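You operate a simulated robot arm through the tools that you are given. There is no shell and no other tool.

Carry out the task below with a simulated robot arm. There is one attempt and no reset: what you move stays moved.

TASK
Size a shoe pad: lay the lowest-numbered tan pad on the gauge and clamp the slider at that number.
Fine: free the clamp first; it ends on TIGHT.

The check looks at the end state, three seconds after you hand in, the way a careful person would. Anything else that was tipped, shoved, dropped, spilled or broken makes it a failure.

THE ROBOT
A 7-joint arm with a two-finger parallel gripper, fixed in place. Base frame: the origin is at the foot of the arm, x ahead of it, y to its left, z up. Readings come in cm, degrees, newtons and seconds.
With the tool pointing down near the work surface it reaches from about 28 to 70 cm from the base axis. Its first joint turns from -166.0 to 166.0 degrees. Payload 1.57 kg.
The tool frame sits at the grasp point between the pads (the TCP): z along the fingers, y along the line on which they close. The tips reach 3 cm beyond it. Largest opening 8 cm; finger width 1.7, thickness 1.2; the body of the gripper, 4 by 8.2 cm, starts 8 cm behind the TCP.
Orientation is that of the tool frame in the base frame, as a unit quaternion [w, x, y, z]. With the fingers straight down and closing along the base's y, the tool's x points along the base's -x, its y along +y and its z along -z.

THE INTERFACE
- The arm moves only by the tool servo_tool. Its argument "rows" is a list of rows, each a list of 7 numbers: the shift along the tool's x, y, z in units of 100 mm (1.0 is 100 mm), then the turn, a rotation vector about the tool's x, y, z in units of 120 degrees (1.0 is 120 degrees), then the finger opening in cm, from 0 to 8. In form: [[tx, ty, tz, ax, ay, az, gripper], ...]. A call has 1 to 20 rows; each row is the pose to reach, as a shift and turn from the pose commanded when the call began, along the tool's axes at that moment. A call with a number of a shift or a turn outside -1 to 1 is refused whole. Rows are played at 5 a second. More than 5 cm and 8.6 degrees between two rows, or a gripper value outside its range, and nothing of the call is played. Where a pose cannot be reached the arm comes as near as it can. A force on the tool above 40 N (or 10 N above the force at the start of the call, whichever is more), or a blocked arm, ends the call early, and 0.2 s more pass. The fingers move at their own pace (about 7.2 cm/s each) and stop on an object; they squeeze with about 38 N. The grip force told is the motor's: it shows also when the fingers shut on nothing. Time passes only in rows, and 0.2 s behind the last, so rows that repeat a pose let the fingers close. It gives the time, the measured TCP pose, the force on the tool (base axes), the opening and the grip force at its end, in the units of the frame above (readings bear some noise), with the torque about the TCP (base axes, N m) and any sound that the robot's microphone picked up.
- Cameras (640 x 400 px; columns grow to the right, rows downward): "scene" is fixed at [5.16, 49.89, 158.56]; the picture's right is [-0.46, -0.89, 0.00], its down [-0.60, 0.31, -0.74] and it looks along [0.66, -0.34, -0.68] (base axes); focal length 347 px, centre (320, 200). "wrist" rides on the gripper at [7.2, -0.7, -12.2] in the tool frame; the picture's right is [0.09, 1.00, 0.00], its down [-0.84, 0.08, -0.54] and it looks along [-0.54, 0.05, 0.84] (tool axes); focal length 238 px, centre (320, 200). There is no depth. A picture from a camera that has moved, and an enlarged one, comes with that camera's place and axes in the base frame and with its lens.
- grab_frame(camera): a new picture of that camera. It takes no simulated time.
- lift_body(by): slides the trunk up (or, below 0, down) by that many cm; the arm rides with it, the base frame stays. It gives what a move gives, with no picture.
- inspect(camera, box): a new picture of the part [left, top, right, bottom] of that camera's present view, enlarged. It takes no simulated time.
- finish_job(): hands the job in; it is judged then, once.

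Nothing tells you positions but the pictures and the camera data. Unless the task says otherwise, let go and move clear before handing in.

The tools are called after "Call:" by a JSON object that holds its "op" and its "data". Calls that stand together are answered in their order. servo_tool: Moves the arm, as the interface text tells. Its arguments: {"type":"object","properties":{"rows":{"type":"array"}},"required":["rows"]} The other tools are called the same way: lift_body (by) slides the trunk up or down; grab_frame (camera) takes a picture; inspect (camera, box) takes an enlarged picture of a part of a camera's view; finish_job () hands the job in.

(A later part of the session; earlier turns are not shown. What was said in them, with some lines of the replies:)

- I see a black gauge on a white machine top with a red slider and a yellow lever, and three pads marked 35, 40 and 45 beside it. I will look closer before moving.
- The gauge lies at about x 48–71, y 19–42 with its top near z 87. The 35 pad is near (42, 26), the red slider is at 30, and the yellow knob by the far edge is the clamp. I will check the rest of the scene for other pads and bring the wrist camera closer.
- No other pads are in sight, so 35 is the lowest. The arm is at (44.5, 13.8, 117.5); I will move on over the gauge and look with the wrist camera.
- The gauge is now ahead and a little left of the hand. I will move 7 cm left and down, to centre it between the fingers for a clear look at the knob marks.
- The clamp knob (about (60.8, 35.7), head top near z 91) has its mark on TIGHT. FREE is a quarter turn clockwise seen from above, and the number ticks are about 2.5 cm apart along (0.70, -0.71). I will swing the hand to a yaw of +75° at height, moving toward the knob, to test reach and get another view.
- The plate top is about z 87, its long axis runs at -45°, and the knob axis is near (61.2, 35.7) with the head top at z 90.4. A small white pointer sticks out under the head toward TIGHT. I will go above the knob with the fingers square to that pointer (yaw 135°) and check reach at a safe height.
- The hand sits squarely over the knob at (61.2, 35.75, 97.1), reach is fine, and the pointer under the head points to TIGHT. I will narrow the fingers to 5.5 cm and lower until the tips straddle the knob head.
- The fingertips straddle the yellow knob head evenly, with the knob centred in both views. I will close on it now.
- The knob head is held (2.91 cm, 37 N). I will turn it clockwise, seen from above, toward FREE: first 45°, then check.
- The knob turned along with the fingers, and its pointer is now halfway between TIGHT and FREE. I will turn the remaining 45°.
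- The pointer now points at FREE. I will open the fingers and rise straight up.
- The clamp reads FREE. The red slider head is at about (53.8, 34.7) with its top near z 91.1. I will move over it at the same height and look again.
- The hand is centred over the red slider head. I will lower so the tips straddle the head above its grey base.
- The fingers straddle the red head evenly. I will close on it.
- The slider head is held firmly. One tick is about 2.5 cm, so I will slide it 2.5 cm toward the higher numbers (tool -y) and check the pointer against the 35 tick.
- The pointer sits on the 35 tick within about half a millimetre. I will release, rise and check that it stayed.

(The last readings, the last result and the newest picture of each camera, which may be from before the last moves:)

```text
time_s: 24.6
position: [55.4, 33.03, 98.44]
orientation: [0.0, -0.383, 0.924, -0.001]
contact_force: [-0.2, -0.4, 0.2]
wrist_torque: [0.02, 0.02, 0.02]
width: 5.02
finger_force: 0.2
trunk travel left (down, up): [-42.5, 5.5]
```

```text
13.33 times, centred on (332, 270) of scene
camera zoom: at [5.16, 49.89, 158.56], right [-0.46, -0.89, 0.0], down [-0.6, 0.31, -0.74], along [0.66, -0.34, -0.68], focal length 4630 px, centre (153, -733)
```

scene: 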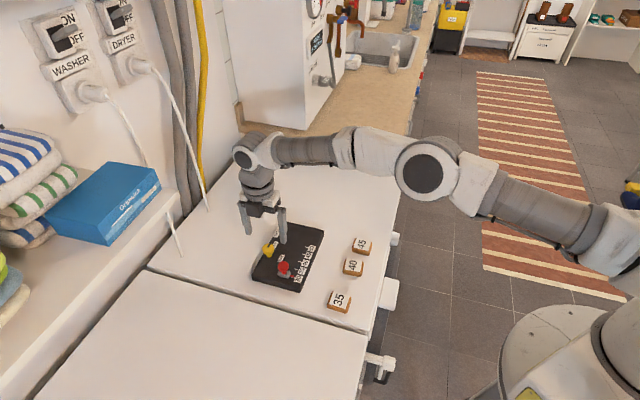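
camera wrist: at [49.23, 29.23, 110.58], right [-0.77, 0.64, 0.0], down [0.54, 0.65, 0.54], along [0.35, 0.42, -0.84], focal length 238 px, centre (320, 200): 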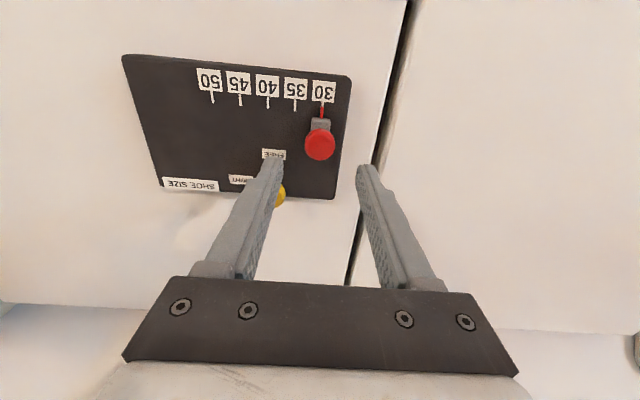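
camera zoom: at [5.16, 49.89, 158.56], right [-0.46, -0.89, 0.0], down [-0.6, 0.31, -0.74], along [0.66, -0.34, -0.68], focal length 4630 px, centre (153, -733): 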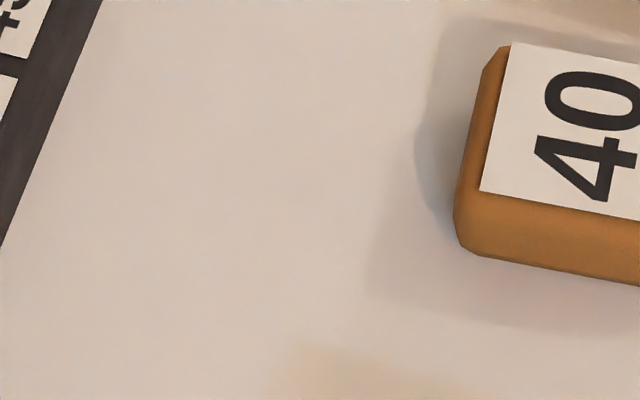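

Call:
{"op": "inspect", "data": {"camera": "scene", "box": [280, 255, 315, 285]}}

```text
13.33 times, centred on (298, 270) of scene
camera zoom: at [5.16, 49.89, 158.56], right [-0.46, -0.89, 0.0], down [-0.6, 0.31, -0.74], along [0.66, -0.34, -0.68], focal length 4630 px, centre (620, -733)
```

zoom: 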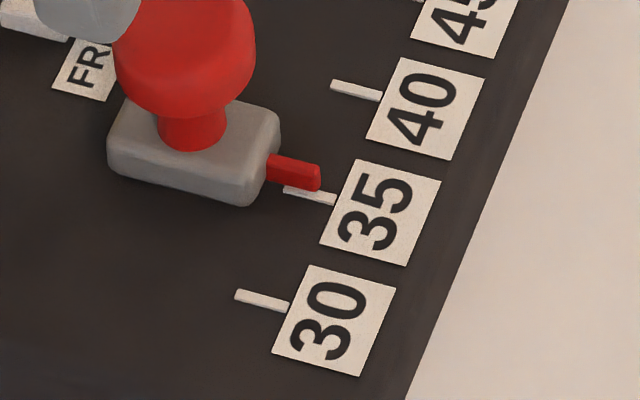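

The pointer is on 35 and stayed there after release. I will go back over the yellow knob along the same path, then lower onto it to tighten.

Call:
{"op": "servo_tool", "data": {"rows": [[-0.15, -0.05, 0, 0, 0, 0, 5.5], [-0.3, -0.1, 0, 0, 0, 0, 5.5], [-0.45, -0.15, 0, 0, 0, 0, 5.5], [-0.576, -0.207, 0, 0, 0, 0, 5.5], [-0.576, -0.207, 0.1, 0, 0, 0, 5.5], [-0.576, -0.207, 0.2, 0, 0, 0, 5.5], [-0.576, -0.207, 0.3, 0, 0, 0, 5.5], [-0.576, -0.207, 0.4, 0, 0, 0, 5.5]]}}

Call:
{"op": "inspect", "data": {"camera": "wrist", "box": [220, 80, 440, 260]}}

```text
time_s: 26.4
position: [61.06, 35.57, 94.52]
orientation: [0.0, -0.382, 0.924, 0.0]
contact_force: [0.2, 0.1, 0.4]
wrist_torque: [0.0, 0.04, -0.01]
width: 5.51
finger_force: 0.0
trunk travel left (down, up): [-42.5, 5.5]
```

```text
2.22 times, centred on (330, 170) of wrist
camera zoom: at [56.57, 30.04, 106.62], right [-0.77, 0.64, 0.0], down [0.54, 0.65, 0.54], along [0.35, 0.42, -0.84], focal length 530 px, centre (298, 267)
```

zoom: 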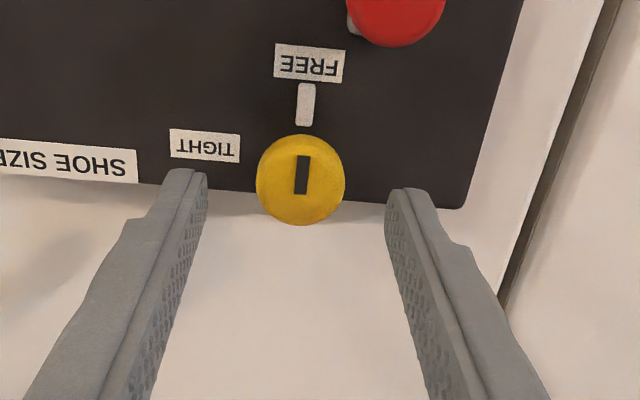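

The knob is centred between the fingers and still on FREE. I will lower the last 3 cm and close.

Call:
{"op": "servo_tool", "data": {"rows": [[0, 0, 0.1, 0, 0, 0, 5.5], [0, 0, 0.2, 0, 0, 0, 5.5], [0, 0, 0.3, 0, 0, 0, 5.5], [0, 0, 0.3, 0, 0, 0, 5.5], [0, 0, 0.3, 0, 0, 0, 4.0], [0, 0, 0.3, 0, 0, 0, 2.5], [0, 0, 0.3, 0, 0, 0, 1.0], [0, 0, 0.3, 0, 0, 0, 1.0], [0, 0, 0.3, 0, 0, 0, 1.0]]}}

Call:
{"op": "inspect", "data": {"camera": "wrist", "box": [220, 80, 440, 260]}}

```text
time_s: 28.4
position: [61.03, 35.68, 91.42]
orientation: [0.001, -0.383, 0.924, 0.001]
contact_force: [-3.8, 2.4, 0.5]
wrist_torque: [0.12, 0.07, 0.04]
width: 2.93
finger_force: 38.1
trunk travel left (down, up): [-42.5, 5.5]
```

```text
2.22 times, centred on (330, 170) of wrist
camera zoom: at [56.52, 30.11, 103.57], right [-0.77, 0.64, 0.0], down [0.54, 0.65, 0.54], along [0.35, 0.42, -0.84], focal length 530 px, centre (298, 267)
```

zoom: 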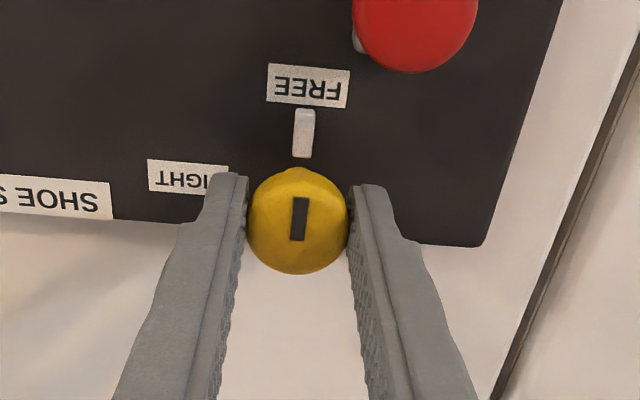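

The knob head is held again. I will turn it back 90° counter-clockwise to TIGHT.

Call:
{"op": "servo_tool", "data": {"rows": [[0, 0, 0, 0, 0, -0.0625, 1.0], [0, 0, 0, 0, 0, -0.125, 1.0], [0, 0, 0, 0, 0, -0.1875, 1.0], [0, 0, 0, 0, 0, -0.25, 1.0], [0, 0, 0, 0, 0, -0.3125, 1.0], [0, 0, 0, 0, 0, -0.375, 1.0], [0, 0, 0, 0, 0, -0.4375, 1.0], [0, 0, 0, 0, 0, -0.5, 1.0], [0, 0, 0, 0, 0, -0.5625, 1.0], [0, 0, 0, 0, 0, -0.625, 1.0], [0, 0, 0, 0, 0, -0.6875, 1.0], [0, 0, 0, 0, 0, -0.75, 1.0], [0, 0, 0, 0, 0, -0.75, 1.0]]}}

Call:
{"op": "inspect", "data": {"camera": "wrist", "box": [220, 80, 440, 260]}}

Call:
{"op": "inspect", "data": {"camera": "scene", "box": [240, 210, 330, 310]}}

```text
time_s: 31.2
position: [61.24, 35.7, 91.4]
orientation: [0.001, 0.924, -0.383, 0.0]
contact_force: [8.6, 7.9, -0.2]
wrist_torque: [0.15, -0.13, -0.04]
width: 2.93
finger_force: 37.8
trunk travel left (down, up): [-42.5, 5.5]
```

```text
2.22 times, centred on (330, 170) of wrist
camera zoom: at [66.81, 31.06, 103.58], right [-0.64, -0.77, 0.0], down [-0.65, 0.54, 0.54], along [-0.42, 0.35, -0.84], focal length 530 px, centre (298, 267)
```

zoom: 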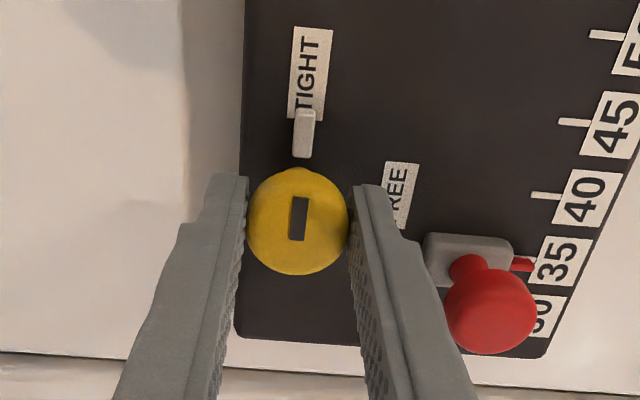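

```text
4.00 times, centred on (285, 260) of scene
camera zoom: at [5.16, 49.89, 158.56], right [-0.46, -0.89, 0.0], down [-0.6, 0.31, -0.74], along [0.66, -0.34, -0.68], focal length 1389 px, centre (460, -40)
```

zoom: 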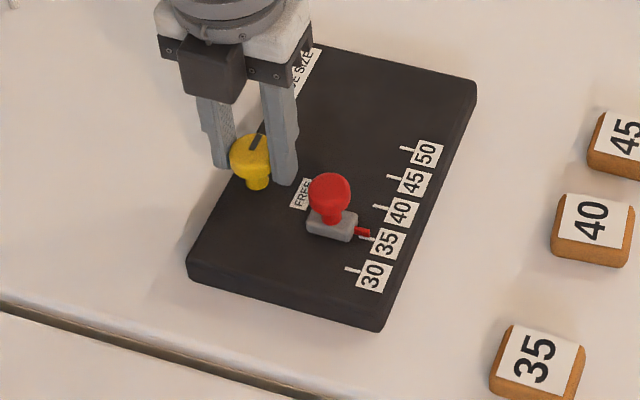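

The pointer is back on TIGHT and the slider still reads 35. I will open and rise.

Call:
{"op": "servo_tool", "data": {"rows": [[0, 0, 0, 0, 0, 0, 3.5], [0, 0, 0, 0, 0, 0, 5.5], [0, 0, 0, 0, 0, 0, 5.5], [0, 0, -0.1, 0, 0, 0, 5.5], [0, 0, -0.2, 0, 0, 0, 5.5], [0, 0, -0.35, 0, 0, 0, 5.5], [0, 0, -0.5, 0, 0, 0, 5.5], [0, 0, -0.7, 0, 0, 0, 5.5], [0, 0, -0.9, 0, 0, 0, 5.5]]}}

Call:
{"op": "grab_frame", "data": {"camera": "wrist"}}

Call:
{"op": "inspect", "data": {"camera": "wrist", "box": [270, 40, 490, 220]}}

Call:
{"op": "inspect", "data": {"camera": "scene", "box": [240, 200, 400, 320]}}

```text
time_s: 33.2
position: [61.17, 35.59, 100.24]
orientation: [0.0, 0.924, -0.382, 0.0]
contact_force: [-0.3, -0.1, 0.4]
wrist_torque: [-0.02, 0.02, 0.03]
width: 5.5
finger_force: 0.1
trunk travel left (down, up): [-42.5, 5.5]
```

```text
taken
camera wrist: at [66.71, 30.91, 112.5], right [-0.64, -0.77, 0.0], down [-0.65, 0.54, 0.54], along [-0.42, 0.35, -0.84], focal length 238 px, centre (320, 200)
```

wrist: 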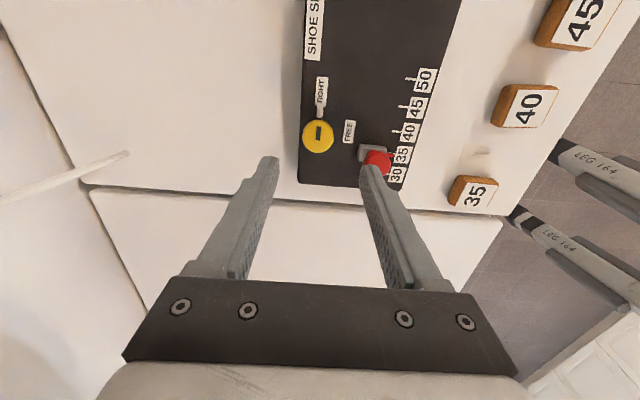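

```text
2.22 times, centred on (380, 130) of wrist
camera zoom: at [66.71, 30.91, 112.5], right [-0.64, -0.77, 0.0], down [-0.65, 0.54, 0.54], along [-0.42, 0.35, -0.84], focal length 530 px, centre (187, 356)
```

zoom: 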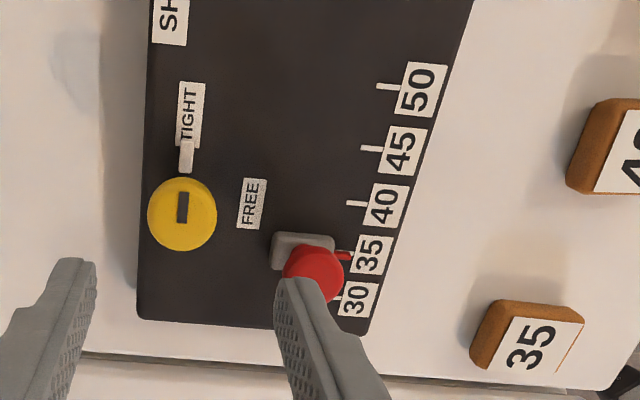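

```text
3.33 times, centred on (320, 260) of scene
camera zoom: at [5.16, 49.89, 158.56], right [-0.46, -0.89, 0.0], down [-0.6, 0.31, -0.74], along [0.66, -0.34, -0.68], focal length 1157 px, centre (320, 0)
```

zoom: 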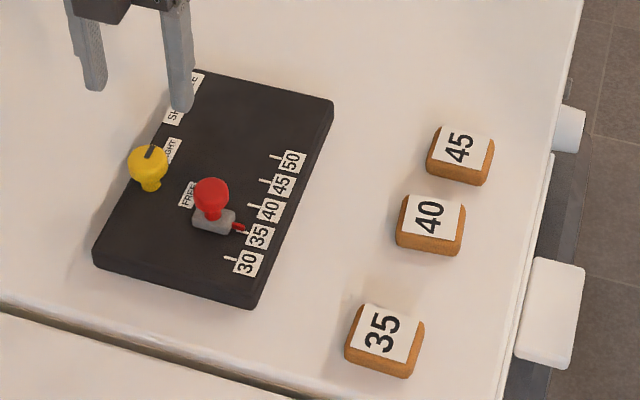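

The clamp is on TIGHT, the slider is at 35, and nothing else has moved. Next is the 35 pad: I will travel toward it, high up, turning the hand back to yaw 45°.

Call:
{"op": "servo_tool", "data": {"rows": [[-0.028, 0.082, -0.03, 0, 0, 0.0625, 5.5], [-0.055, 0.163, -0.06, 0, 0, 0.125, 5.5], [-0.083, 0.245, -0.1, 0, 0, 0.1875, 5.5], [-0.11, 0.327, -0.13, 0, 0, 0.25, 5.5], [-0.138, 0.409, -0.16, 0, 0, 0.3125, 5.5], [-0.165, 0.49, -0.2, 0, 0, 0.375, 6.0], [-0.193, 0.573, -0.2, 0, 0, 0.4375, 6.0], [-0.22, 0.655, -0.2, 0, 0, 0.5, 6.5], [-0.248, 0.737, -0.2, 0, 0, 0.5625, 7.0], [-0.275, 0.819, -0.2, 0, 0, 0.625, 7.0], [-0.303, 0.9, -0.2, 0, 0, 0.6875, 7.5], [-0.33, 0.983, -0.2, 0, 0, 0.75, 8.0], [-0.33, 0.983, -0.2, 0, 0, 0.75, 8.0]]}}

Call:
{"op": "grab_frame", "data": {"camera": "wrist"}}

```text
time_s: 36.0
position: [51.86, 30.99, 102.5]
orientation: [0.0, -0.382, 0.924, 0.001]
contact_force: [0.7, 0.3, -0.3]
wrist_torque: [0.0, 0.0, -0.02]
width: 7.99
finger_force: 0.0
trunk travel left (down, up): [-42.5, 5.5]
```

```text
taken
camera wrist: at [47.26, 25.41, 114.62], right [-0.77, 0.64, 0.0], down [0.54, 0.65, 0.54], along [0.35, 0.42, -0.84], focal length 238 px, centre (320, 200)
```

wrist: 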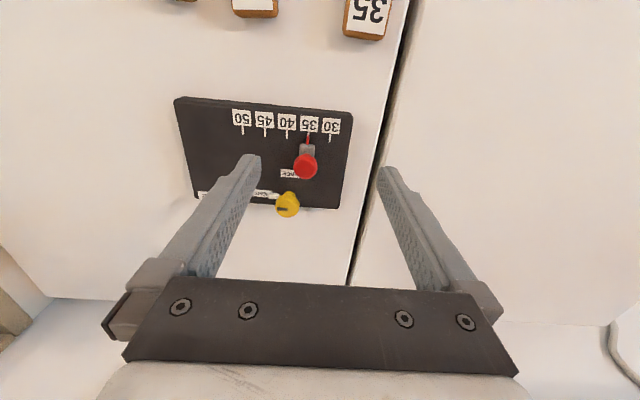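

Call:
{"op": "servo_tool", "data": {"rows": [[0.16, 0.05, 0, 0, 0, 0, 8], [0.33, 0.1, 0, 0, 0, 0, 8], [0.5, 0.15, 0, 0, 0, 0, 8], [0.66, 0.2, 0, 0, 0, 0, 8], [0.83, 0.25, 0, 0, 0, 0, 8], [0.99, 0.283, 0, 0, 0, 0, 8], [0.99, 0.283, 0, 0, 0, 0, 8]]}}

Call:
{"op": "grab_frame", "data": {"camera": "wrist"}}

Call:
{"op": "inspect", "data": {"camera": "wrist", "box": [220, 40, 420, 200]}}

```text
time_s: 37.6
position: [42.78, 25.86, 102.52]
orientation: [0.0, -0.382, 0.924, 0.001]
contact_force: [0.7, 0.2, -0.3]
wrist_torque: [0.01, 0.01, -0.01]
width: 8.0
finger_force: 0.0
trunk travel left (down, up): [-42.5, 5.5]
```

```text
taken
camera wrist: at [38.19, 20.38, 114.62], right [-0.77, 0.64, 0.0], down [0.54, 0.65, 0.54], along [0.35, 0.42, -0.84], focal length 238 px, centre (320, 200)
```

wrist: 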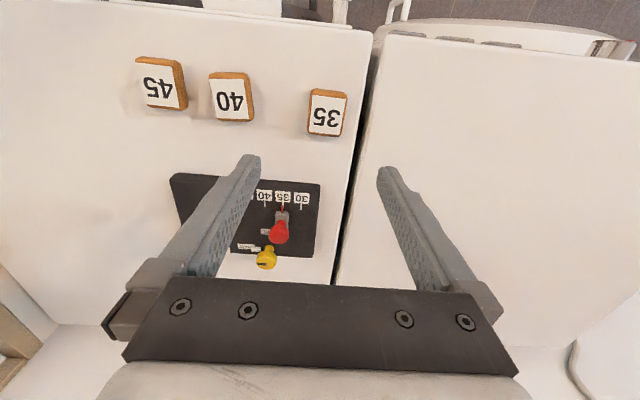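

```text
2.50 times, centred on (320, 120) of wrist
camera zoom: at [38.19, 20.38, 114.62], right [-0.77, 0.64, 0.0], down [0.54, 0.65, 0.54], along [0.35, 0.42, -0.84], focal length 596 px, centre (320, 400)
```

zoom: 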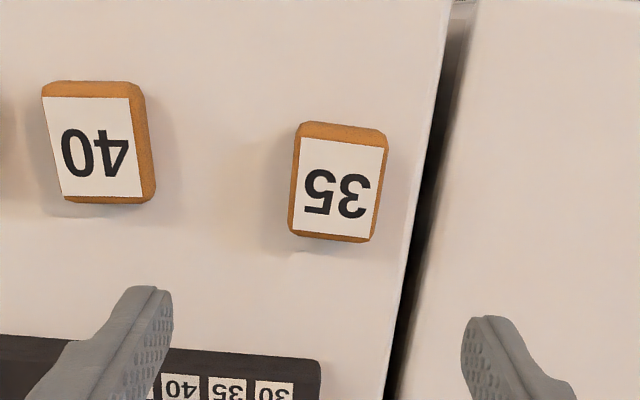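

The 35 pad is at about (41.7, 25.9), top near z 87, nearly aligned with the gauge axes. It is about 3.8 cm wide across the gripper's closing direction, and the 40 pad is 10 cm away. I will look at its thickness before lowering.

Call:
{"op": "inspect", "data": {"camera": "scene", "box": [315, 280, 365, 320]}}

Call:
{"op": "inspect", "data": {"camera": "wrist", "box": [280, 60, 380, 160]}}

```text
10.00 times, centred on (340, 300) of scene
camera zoom: at [5.16, 49.89, 158.56], right [-0.46, -0.89, 0.0], down [-0.6, 0.31, -0.74], along [0.66, -0.34, -0.68], focal length 3472 px, centre (120, -800)
```

zoom: 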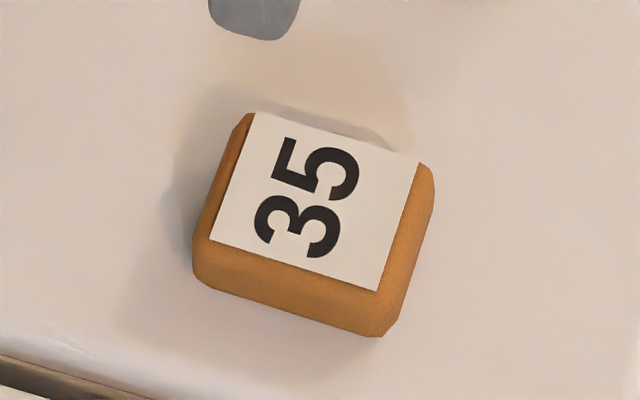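

```text
4.00 times, centred on (330, 110) of wrist
camera zoom: at [38.19, 20.38, 114.62], right [-0.77, 0.64, 0.0], down [0.54, 0.65, 0.54], along [0.35, 0.42, -0.84], focal length 953 px, centre (280, 560)
```

zoom: 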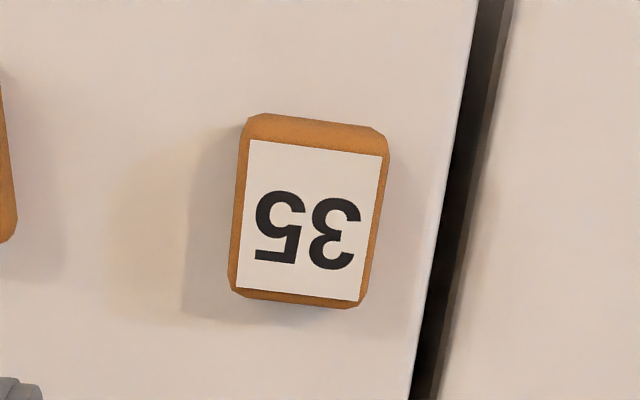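

The pad is about 1.3 cm thick, so the machine top is near z 85.7. I will centre over the pad, set the fingers to 5.6 cm and go down to z 92 for a check.

Call:
{"op": "servo_tool", "data": {"rows": [[0.04, 0.04, 0.15, 0, 0, 0, 7.0], [0.076, 0.076, 0.3, 0, 0, 0, 6.0], [0.076, 0.076, 0.5, 0, 0, 0, 5.6], [0.076, 0.076, 0.7, 0, 0, 0, 5.6], [0.076, 0.076, 0.85, 0, 0, 0, 5.6], [0.076, 0.076, 1.0, 0, 0, 0, 5.6], [0.076, 0.076, 1.0, 0, 0, 0, 5.6]]}}

Call:
{"op": "grab_frame", "data": {"camera": "wrist"}}

Call:
{"op": "inspect", "data": {"camera": "scene", "box": [300, 240, 380, 320]}}

```text
time_s: 39.2
position: [41.73, 26.09, 92.38]
orientation: [0.0, -0.382, 0.924, 0.0]
contact_force: [0.0, 0.1, 0.0]
wrist_torque: [0.05, -0.01, -0.01]
width: 5.59
finger_force: 0.1
trunk travel left (down, up): [-42.5, 5.5]
```

```text
taken
camera wrist: at [37.18, 20.45, 104.58], right [-0.77, 0.64, 0.0], down [0.54, 0.65, 0.54], along [0.35, 0.42, -0.84], focal length 238 px, centre (320, 200)
```

wrist: 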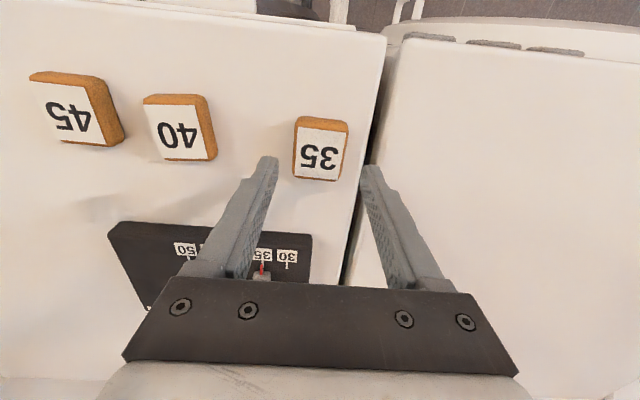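

```text
5.00 times, centred on (340, 280) of scene
camera zoom: at [5.16, 49.89, 158.56], right [-0.46, -0.89, 0.0], down [-0.6, 0.31, -0.74], along [0.66, -0.34, -0.68], focal length 1736 px, centre (220, -200)
```

zoom: 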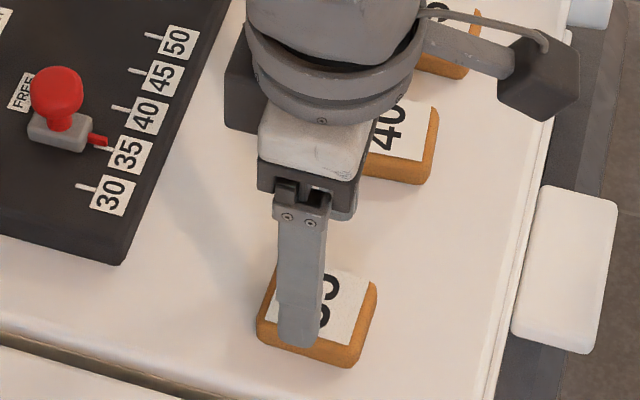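

Call:
{"op": "inspect", "data": {"camera": "wrist", "box": [260, 90, 380, 200]}}

```text
3.64 times, centred on (320, 145) of wrist
camera zoom: at [37.18, 20.45, 104.58], right [-0.77, 0.64, 0.0], down [0.54, 0.65, 0.54], along [0.35, 0.42, -0.84], focal length 867 px, centre (320, 400)
```

zoom: 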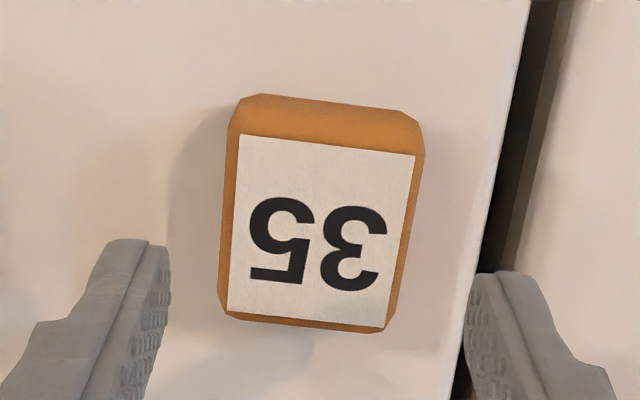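

The pad is between the fingers, within 2 mm of centre. I will lower slowly to about tip height 86.5 and check.

Call:
{"op": "servo_tool", "data": {"rows": [[0.015, -0.005, 0.06, 0, 0, 0, 5.6], [0.03, -0.01, 0.12, 0, 0, 0, 5.6], [0.03, -0.01, 0.18, 0, 0, 0, 5.6], [0.03, -0.01, 0.24, 0, 0, 0, 5.6], [0.03, -0.01, 0.29, 0, 0, 0, 5.6], [0.03, -0.01, 0.29, 0, 0, 0, 5.6]]}}

Call:
{"op": "grab_frame", "data": {"camera": "wrist"}}

Call:
{"op": "inspect", "data": {"camera": "scene", "box": [315, 265, 365, 315]}}

```text
time_s: 40.6
position: [41.73, 25.69, 89.51]
orientation: [-0.001, -0.382, 0.924, 0.001]
contact_force: [0.2, -0.6, 0.2]
wrist_torque: [-0.01, -0.02, 0.0]
width: 5.58
finger_force: 0.0
trunk travel left (down, up): [-42.5, 5.5]
```

```text
taken
camera wrist: at [37.06, 20.18, 101.7], right [-0.77, 0.64, 0.0], down [0.54, 0.65, 0.54], along [0.35, 0.42, -0.84], focal length 238 px, centre (320, 200)
```

wrist: 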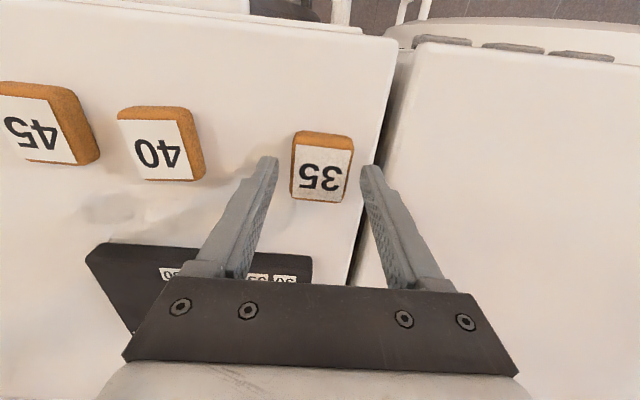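

```text
8.00 times, centred on (340, 290) of scene
camera zoom: at [5.16, 49.89, 158.56], right [-0.46, -0.89, 0.0], down [-0.6, 0.31, -0.74], along [0.66, -0.34, -0.68], focal length 2778 px, centre (160, -520)
```

zoom: 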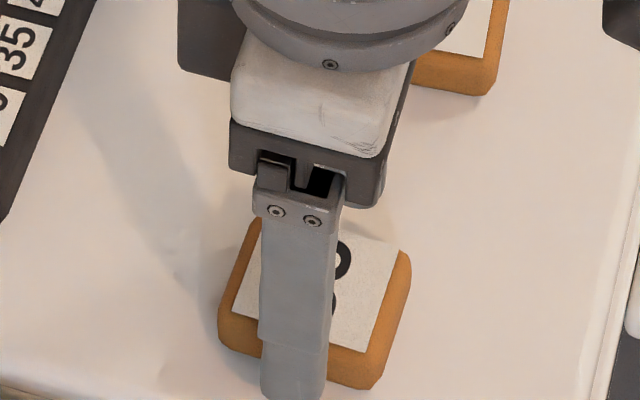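

Call:
{"op": "inspect", "data": {"camera": "wrist", "box": [250, 100, 390, 220]}}

```text
3.33 times, centred on (320, 160) of wrist
camera zoom: at [37.06, 20.18, 101.7], right [-0.77, 0.64, 0.0], down [0.54, 0.65, 0.54], along [0.35, 0.42, -0.84], focal length 794 px, centre (320, 333)
```

zoom: 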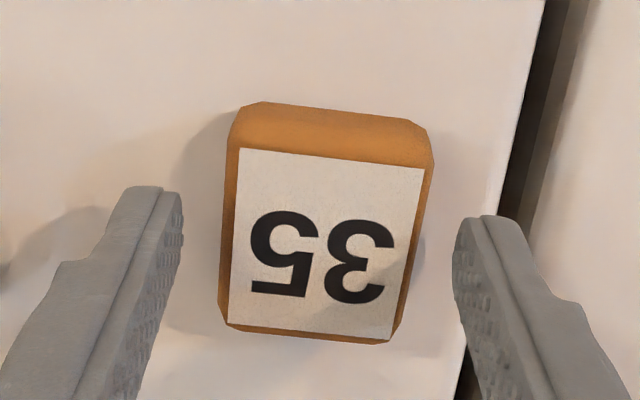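

The tips are level with the top part of the pad, on both sides with clearance. I will lower another 0.55 cm, watching the force.

Call:
{"op": "servo_tool", "data": {"rows": [[-0.01, 0, 0.02, 0, 0, 0, 5.6], [-0.015, 0, 0.035, 0, 0, 0, 5.6], [-0.015, 0, 0.045, 0, 0, 0, 5.6], [-0.015, 0, 0.055, 0, 0, 0, 5.6], [-0.015, 0, 0.055, 0, 0, 0, 5.6]]}}

Call:
{"op": "inspect", "data": {"camera": "wrist", "box": [250, 100, 390, 220]}}

```text
time_s: 41.8
position: [41.79, 25.78, 88.94]
orientation: [0.0, -0.383, 0.924, 0.0]
contact_force: [-0.1, 0.4, 0.5]
wrist_torque: [0.0, -0.01, 0.02]
width: 5.58
finger_force: 0.1
trunk travel left (down, up): [-42.5, 5.5]
```

```text
3.33 times, centred on (320, 160) of wrist
camera zoom: at [37.15, 20.27, 101.14], right [-0.77, 0.64, 0.0], down [0.54, 0.65, 0.54], along [0.35, 0.42, -0.84], focal length 794 px, centre (320, 333)
```

zoom: 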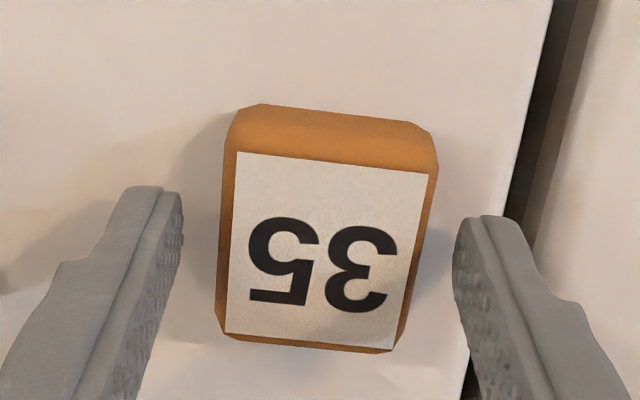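

No contact with the top yet, and the tips are at about z 85.95. I will close on the pad.

Call:
{"op": "servo_tool", "data": {"rows": [[0, 0, 0, 0, 0, 0, 5.0], [0, 0, 0, 0, 0, 0, 4.4], [0, 0, 0, 0, 0, 0, 3.8], [0, 0, 0, 0, 0, 0, 3.0], [0, 0, 0, 0, 0, 0, 2.0], [0, 0, 0, 0, 0, 0, 2.0], [0, 0, 0, 0, 0, 0, 2.0]]}}

Call:
{"op": "inspect", "data": {"camera": "wrist", "box": [250, 100, 390, 220]}}

Call:
{"op": "inspect", "data": {"camera": "scene", "box": [315, 265, 365, 315]}}

```text
time_s: 43.4
position: [41.78, 25.86, 89.16]
orientation: [0.0, -0.383, 0.924, 0.001]
contact_force: [-0.5, -0.4, -0.3]
wrist_torque: [-0.02, 0.04, 0.02]
width: 4.09
finger_force: 37.9
trunk travel left (down, up): [-42.5, 5.5]
```

```text
3.33 times, centred on (320, 160) of wrist
camera zoom: at [37.15, 20.26, 101.14], right [-0.77, 0.64, 0.0], down [0.54, 0.65, 0.54], along [0.35, 0.42, -0.84], focal length 794 px, centre (320, 333)
```

zoom: 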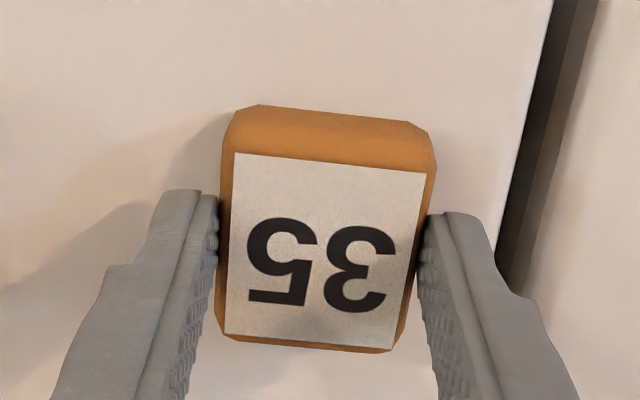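

```text
8.00 times, centred on (340, 290) of scene
camera zoom: at [5.16, 49.89, 158.56], right [-0.46, -0.89, 0.0], down [-0.6, 0.31, -0.74], along [0.66, -0.34, -0.68], focal length 2778 px, centre (160, -520)
```

zoom: 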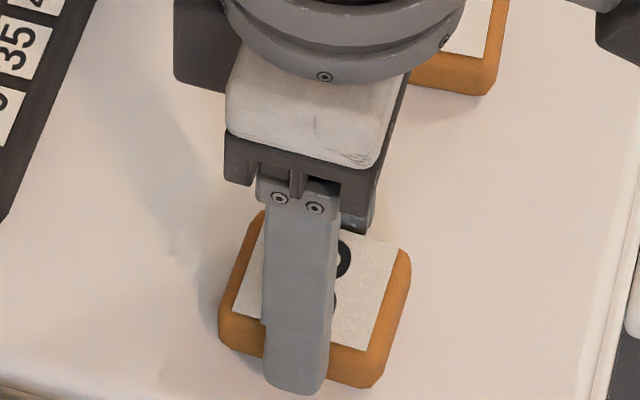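

The pad is gripped at 4.09 cm. I will lift it slowly and check that it hangs level.

Call:
{"op": "servo_tool", "data": {"rows": [[0, 0, -0.05, 0, 0, 0, 2.0], [0, 0, -0.1, 0, 0, 0, 2.0], [0, 0, -0.2, 0, 0, 0, 2.0], [0, 0, -0.35, 0, 0, 0, 2.0], [0, 0, -0.5, 0, 0, 0, 2.0], [0, 0, -0.65, 0, 0, 0, 2.0], [0, 0, -0.8, 0, 0, 0, 2.0], [0, 0, -0.95, 0, 0, 0, 2.0], [0, 0, -0.95, 0, 0, 0, 2.0]]}}

Call:
{"op": "grab_frame", "data": {"camera": "wrist"}}

Call:
{"op": "inspect", "data": {"camera": "scene", "box": [230, 200, 390, 320]}}

```text
time_s: 45.4
position: [41.72, 25.79, 98.51]
orientation: [0.001, -0.383, 0.924, 0.0]
contact_force: [-0.1, 1.3, -0.5]
wrist_torque: [0.01, -0.02, 0.02]
width: 4.08
finger_force: 38.3
trunk travel left (down, up): [-42.5, 5.5]
```

```text
taken
camera wrist: at [37.17, 20.24, 110.63], right [-0.77, 0.64, 0.0], down [0.54, 0.65, 0.54], along [0.35, 0.42, -0.84], focal length 238 px, centre (320, 200)
```

wrist: 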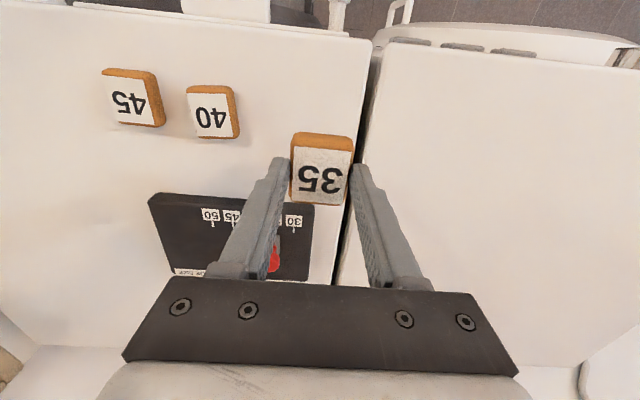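

```text
3.33 times, centred on (310, 260) of scene
camera zoom: at [5.16, 49.89, 158.56], right [-0.46, -0.89, 0.0], down [-0.6, 0.31, -0.74], along [0.66, -0.34, -0.68], focal length 1157 px, centre (353, 0)
```

zoom: 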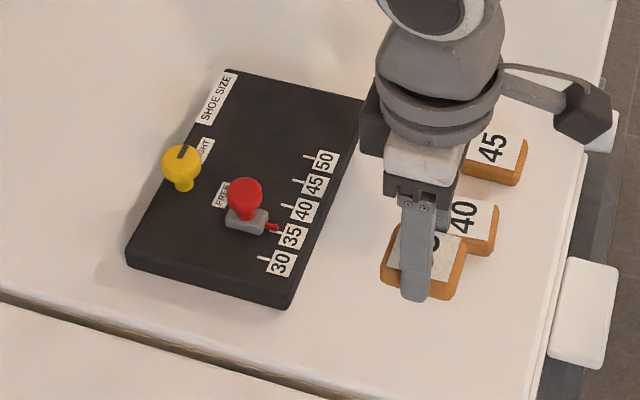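

The pad is held level and clear, and the gauge state is unchanged. I will carry it toward the open part of the plate, aiming for about (63.1, 27.1), clear of the slider, knob and labels.

Call:
{"op": "servo_tool", "data": {"rows": [[-0.1, -0.089, 0, 0, 0, 0, 2.0], [-0.2, -0.178, 0, 0, 0, 0, 2.0], [-0.3, -0.267, 0, 0, 0, 0, 2.0], [-0.4, -0.356, 0, 0, 0, 0, 2.0], [-0.5, -0.445, 0, 0, 0, 0, 2.0], [-0.6, -0.534, 0, 0, 0, 0, 2.0], [-0.7, -0.623, 0, 0, 0, 0, 2.0], [-0.803, -0.712, 0, 0, 0, 0, 2.0], [-0.803, -0.712, 0, 0, 0, 0, 2.0]]}}

Call:
{"op": "servo_tool", "data": {"rows": [[-0.1, -0.089, 0, 0, 0, 0, 2.0], [-0.2, -0.178, 0, 0, 0, 0, 2.0], [-0.3, -0.267, 0, 0, 0, 0, 2.0], [-0.4, -0.356, 0, 0, 0, 0, 2.0], [-0.5, -0.445, 0, 0, 0, 0, 2.0], [-0.6, -0.534, 0, 0, 0, 0, 2.0], [-0.7, -0.623, 0, 0, 0, 0, 2.0], [-0.803, -0.712, 0, 0, 0, 0, 2.0], [-0.803, -0.712, 0, 0, 0, 0, 2.0]]}}

Call:
{"op": "grab_frame", "data": {"camera": "wrist"}}

Call:
{"op": "inspect", "data": {"camera": "scene", "box": [230, 180, 390, 300]}}

```text
time_s: 47.4
position: [52.39, 26.34, 98.48]
orientation: [0.0, -0.383, 0.924, 0.0]
contact_force: [-0.3, 0.0, -0.2]
wrist_torque: [-0.04, -0.04, -0.01]
width: 4.1
finger_force: 38.1
trunk travel left (down, up): [-42.5, 5.5]
```

```text
time_s: 49.4
position: [63.16, 27.1, 98.5]
orientation: [0.0, -0.383, 0.924, 0.0]
contact_force: [0.3, -1.1, -0.8]
wrist_torque: [-0.01, 0.03, 0.03]
width: 4.04
finger_force: 38.1
trunk travel left (down, up): [-42.5, 5.5]
```

```text
taken
camera wrist: at [58.61, 21.54, 110.66], right [-0.77, 0.64, 0.0], down [0.54, 0.65, 0.54], along [0.35, 0.42, -0.84], focal length 238 px, centre (320, 200)
```

wrist: 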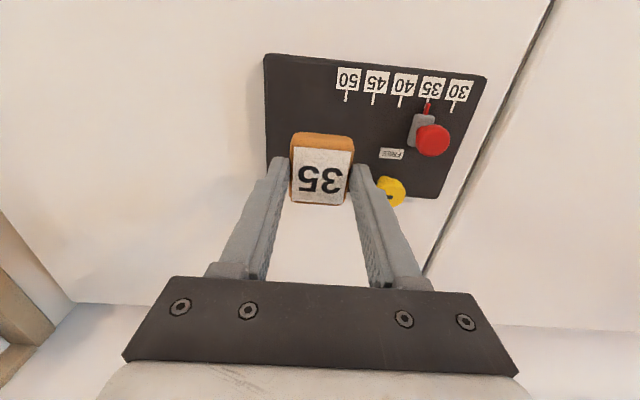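

```text
3.33 times, centred on (310, 240) of scene
camera zoom: at [5.16, 49.89, 158.56], right [-0.46, -0.89, 0.0], down [-0.6, 0.31, -0.74], along [0.66, -0.34, -0.68], focal length 1157 px, centre (353, 67)
```

zoom: 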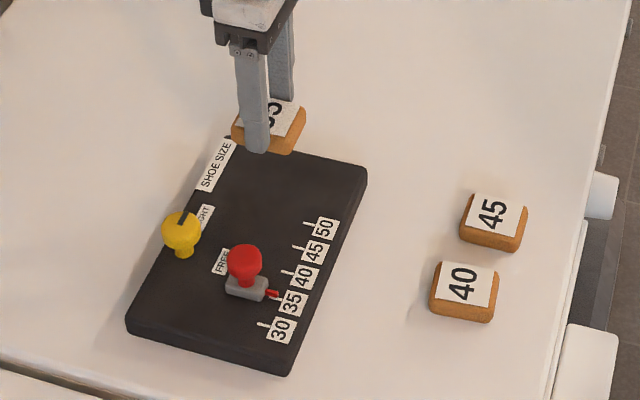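

The pad is above the open area of the plate. I will lower it to about 1 cm above the plate and check.

Call:
{"op": "servo_tool", "data": {"rows": [[0, 0, 0.1, 0, 0, 0, 2.0], [0, 0, 0.2, 0, 0, 0, 2.0], [0, 0, 0.3, 0, 0, 0, 2.0], [0, 0, 0.4, 0, 0, 0, 2.0], [0, 0, 0.5, 0, 0, 0, 2.0], [0, 0, 0.6, 0, 0, 0, 2.0], [0, 0, 0.68, 0, 0, 0, 2.0], [0, 0, 0.73, 0, 0, 0, 2.0], [0, 0, 0.73, 0, 0, 0, 2.0]]}}

Call:
{"op": "grab_frame", "data": {"camera": "wrist"}}

Call:
{"op": "inspect", "data": {"camera": "scene", "box": [250, 200, 350, 290]}}

```text
time_s: 51.4
position: [63.15, 27.19, 91.41]
orientation: [0.002, -0.383, 0.924, -0.001]
contact_force: [-1.2, -0.4, 10.4]
wrist_torque: [-0.1, 0.23, 0.01]
width: 4.08
finger_force: 38.7
trunk travel left (down, up): [-42.5, 5.5]
```

```text
taken
camera wrist: at [58.58, 21.53, 103.52], right [-0.77, 0.64, 0.0], down [0.54, 0.65, 0.54], along [0.35, 0.42, -0.84], focal length 238 px, centre (320, 200)
```

wrist: 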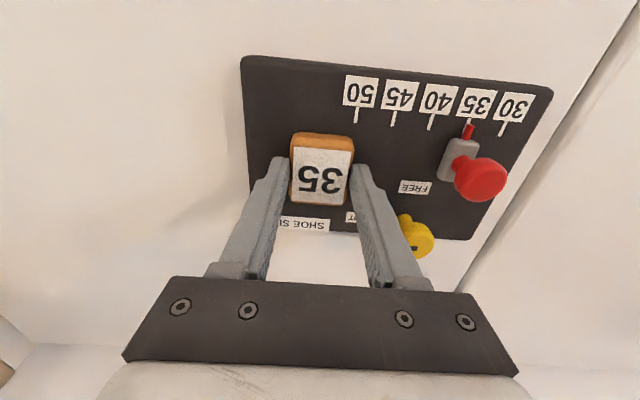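

```text
4.44 times, centred on (300, 245) of scene
camera zoom: at [5.16, 49.89, 158.56], right [-0.46, -0.89, 0.0], down [-0.6, 0.31, -0.74], along [0.66, -0.34, -0.68], focal length 1543 px, centre (409, 0)
```

zoom: 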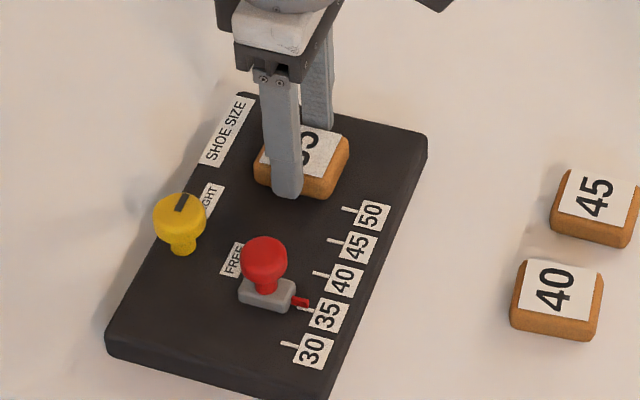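

The wrist feels 10 N upward, so the pad has just touched the plate. I will check closely that it lies flat before letting go.

Call:
{"op": "inspect", "data": {"camera": "scene", "box": [285, 215, 335, 255]}}

Call:
{"op": "inspect", "data": {"camera": "wrist", "box": [240, 110, 400, 230]}}

```text
10.00 times, centred on (310, 235) of scene
camera zoom: at [5.16, 49.89, 158.56], right [-0.46, -0.89, 0.0], down [-0.6, 0.31, -0.74], along [0.66, -0.34, -0.68], focal length 3472 px, centre (420, -150)
```

zoom: 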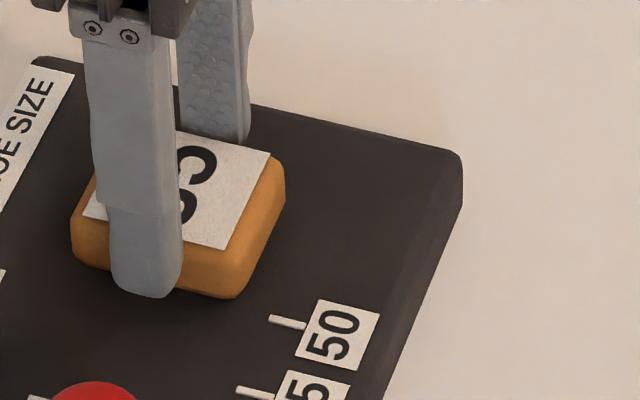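

```text
3.33 times, centred on (320, 170) of wrist
camera zoom: at [58.58, 21.53, 103.52], right [-0.77, 0.64, 0.0], down [0.54, 0.65, 0.54], along [0.35, 0.42, -0.84], focal length 794 px, centre (320, 300)
```

zoom: 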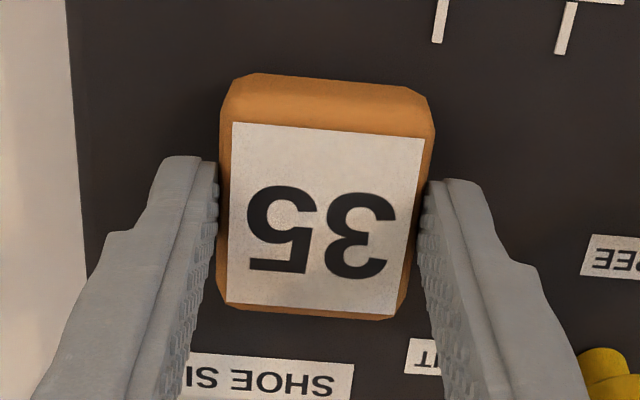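

The pad lies flat on the plate, clear of the labels, slider and knob. I will ease the load, open the fingers gently and rise straight up.

Call:
{"op": "servo_tool", "data": {"rows": [[0, 0, -0.015, 0, 0, 0, 2.0], [0, 0, -0.015, 0, 0, 0, 3.6], [0, 0, -0.015, 0, 0, 0, 4.2], [0, 0, -0.015, 0, 0, 0, 4.6], [0, 0, -0.015, 0, 0, 0, 5.2], [0, 0, -0.015, 0, 0, 0, 5.6], [0, 0, -0.015, 0, 0, 0, 5.6]]}}

Call:
{"op": "inspect", "data": {"camera": "wrist", "box": [240, 110, 400, 230]}}

```text
time_s: 53.0
position: [63.24, 27.09, 91.5]
orientation: [0.0, -0.382, 0.924, 0.0]
contact_force: [0.0, 0.1, 0.0]
wrist_torque: [0.04, 0.01, -0.01]
width: 5.61
finger_force: 0.0
trunk travel left (down, up): [-42.5, 5.5]
```

```text
3.33 times, centred on (320, 170) of wrist
camera zoom: at [58.61, 21.55, 103.5], right [-0.77, 0.64, 0.0], down [0.54, 0.65, 0.54], along [0.35, 0.42, -0.84], focal length 794 px, centre (320, 300)
```

zoom: 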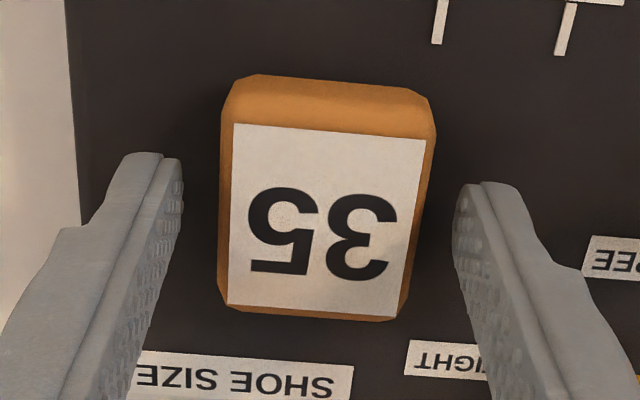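

The pad is free and stayed in place. I will rise straight up and back off.

Call:
{"op": "servo_tool", "data": {"rows": [[0, 0, -0.1, 0, 0, 0, 5.6], [0, 0, -0.2, 0, 0, 0, 5.6], [0, 0, -0.35, 0, 0, 0, 5.6], [0, 0, -0.5, 0, 0, 0, 5.6], [0, 0, -0.7, 0, 0, 0, 5.6], [0, 0, -0.9, 0, 0, 0, 5.6], [0, 0, -1.0, 0, 0, 0, 5.6]]}}

Call:
{"op": "servo_tool", "data": {"rows": [[0.2, 0, -0.1, 0, 0, 0, 5.6], [0.4, 0, -0.2, 0, 0, 0, 5.6], [0.6, 0, -0.3, 0, 0, 0, 5.6], [0.8, 0, -0.4, 0, 0, 0, 5.6], [1.0, 0, -0.5, 0, 0, 0, 5.6], [1.0, 0, -0.5, 0, 0, 0, 5.6]]}}

Call:
{"op": "grab_frame", "data": {"camera": "wrist"}}

Call:
{"op": "grab_frame", "data": {"camera": "scene"}}

Call:
{"op": "inspect", "data": {"camera": "scene", "box": [240, 200, 370, 300]}}

```text
time_s: 54.6
position: [63.16, 26.98, 101.34]
orientation: [0.001, -0.382, 0.924, 0.0]
contact_force: [0.8, 0.1, 0.3]
wrist_torque: [0.02, 0.03, 0.03]
width: 5.58
finger_force: 0.1
trunk travel left (down, up): [-42.5, 5.5]
```

```text
time_s: 56.0
position: [56.06, 19.98, 106.34]
orientation: [0.0, -0.383, 0.924, 0.0]
contact_force: [0.4, -0.4, 0.7]
wrist_torque: [0.0, -0.01, 0.05]
width: 5.62
finger_force: 0.0
trunk travel left (down, up): [-42.5, 5.5]
```

```text
taken
camera wrist: at [51.51, 14.42, 118.46], right [-0.77, 0.64, 0.0], down [0.54, 0.65, 0.54], along [0.35, 0.42, -0.84], focal length 238 px, centre (320, 200)
```

wrist: 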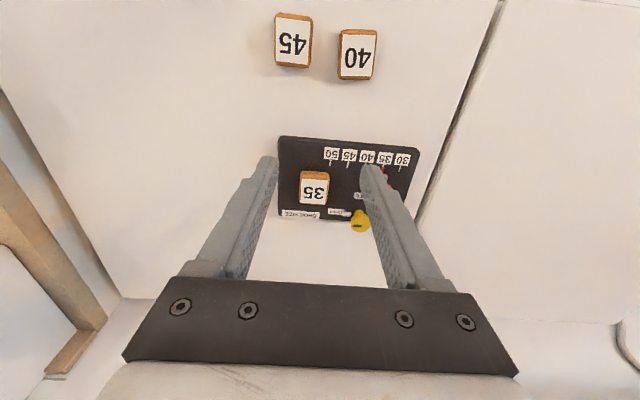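

```text
taken
```

scene: 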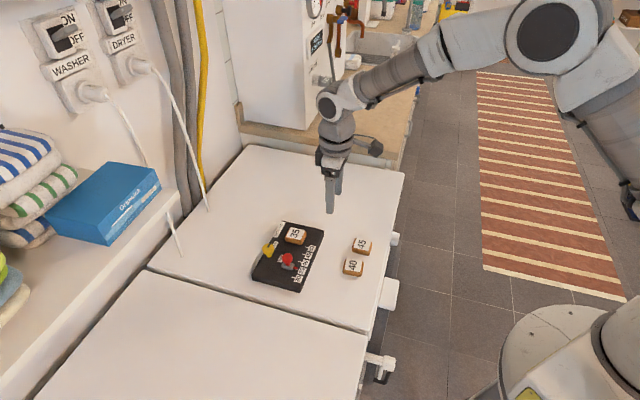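

```text
4.00 times, centred on (305, 250) of scene
camera zoom: at [5.16, 49.89, 158.56], right [-0.46, -0.89, 0.0], down [-0.6, 0.31, -0.74], along [0.66, -0.34, -0.68], focal length 1389 px, centre (380, 0)
```

zoom: 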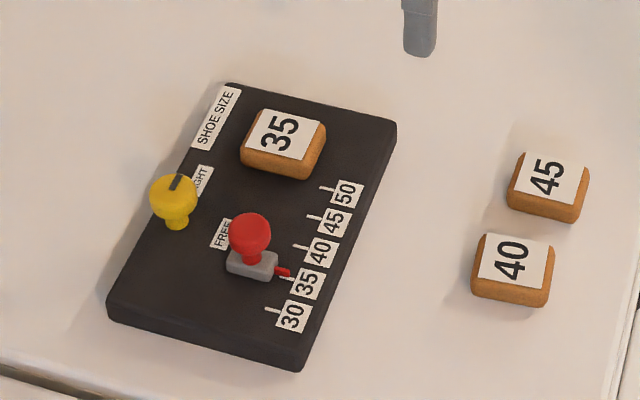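

Call:
{"op": "inspect", "data": {"camera": "scene", "box": [270, 240, 325, 285]}}

Call:
{"op": "inspect", "data": {"camera": "wrist", "box": [270, 125, 430, 245]}}

```text
8.89 times, centred on (298, 262) of scene
camera zoom: at [5.16, 49.89, 158.56], right [-0.46, -0.89, 0.0], down [-0.6, 0.31, -0.74], along [0.66, -0.34, -0.68], focal length 3086 px, centre (520, -356)
```

zoom: 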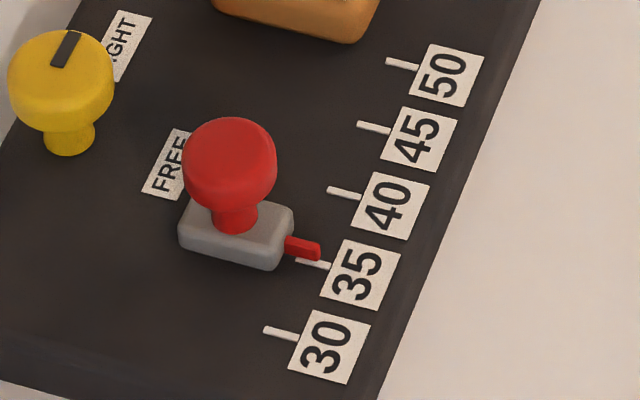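

```text
3.33 times, centred on (350, 185) of wrist
camera zoom: at [51.51, 14.42, 118.46], right [-0.77, 0.64, 0.0], down [0.54, 0.65, 0.54], along [0.35, 0.42, -0.84], focal length 794 px, centre (220, 250)
```

zoom: 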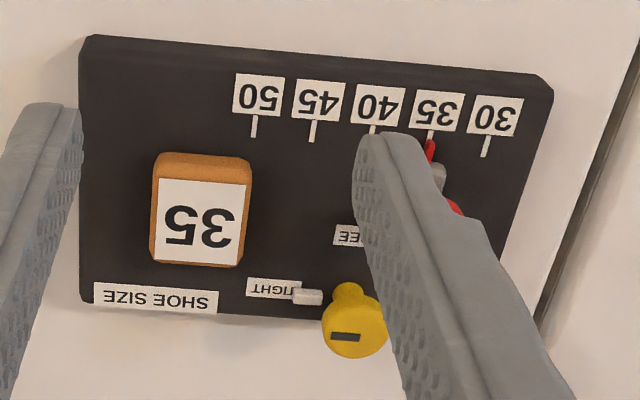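

The 35 pad lies flat on the gauge, the slider pointer is on 35, and the clamp points to TIGHT. The 40 and 45 pads are untouched and the hand is clear, so I am handing in.

Call:
{"op": "finish_job", "data": {}}

```text
The job is handed in.
```

The job is handed in, and the end state matched the task when I last looked. I don't have the check's result.

- **Pad:** the 35 pad, the lowest of the three tan pads, lies flat on the open part of the gauge. It is clear of the slider, the knob and the labels.
- **Slider:** I freed the clamp first, then moved the slider from 30 to 35. Its pointer sits on the 35 mark, about half a millimetre toward 40.
- **Clamp:** it is turned back to TIGHT, and the slider stayed on 35.

The 40 and 45 pads were not touched. The hand was open and clear of everything before I handed in.
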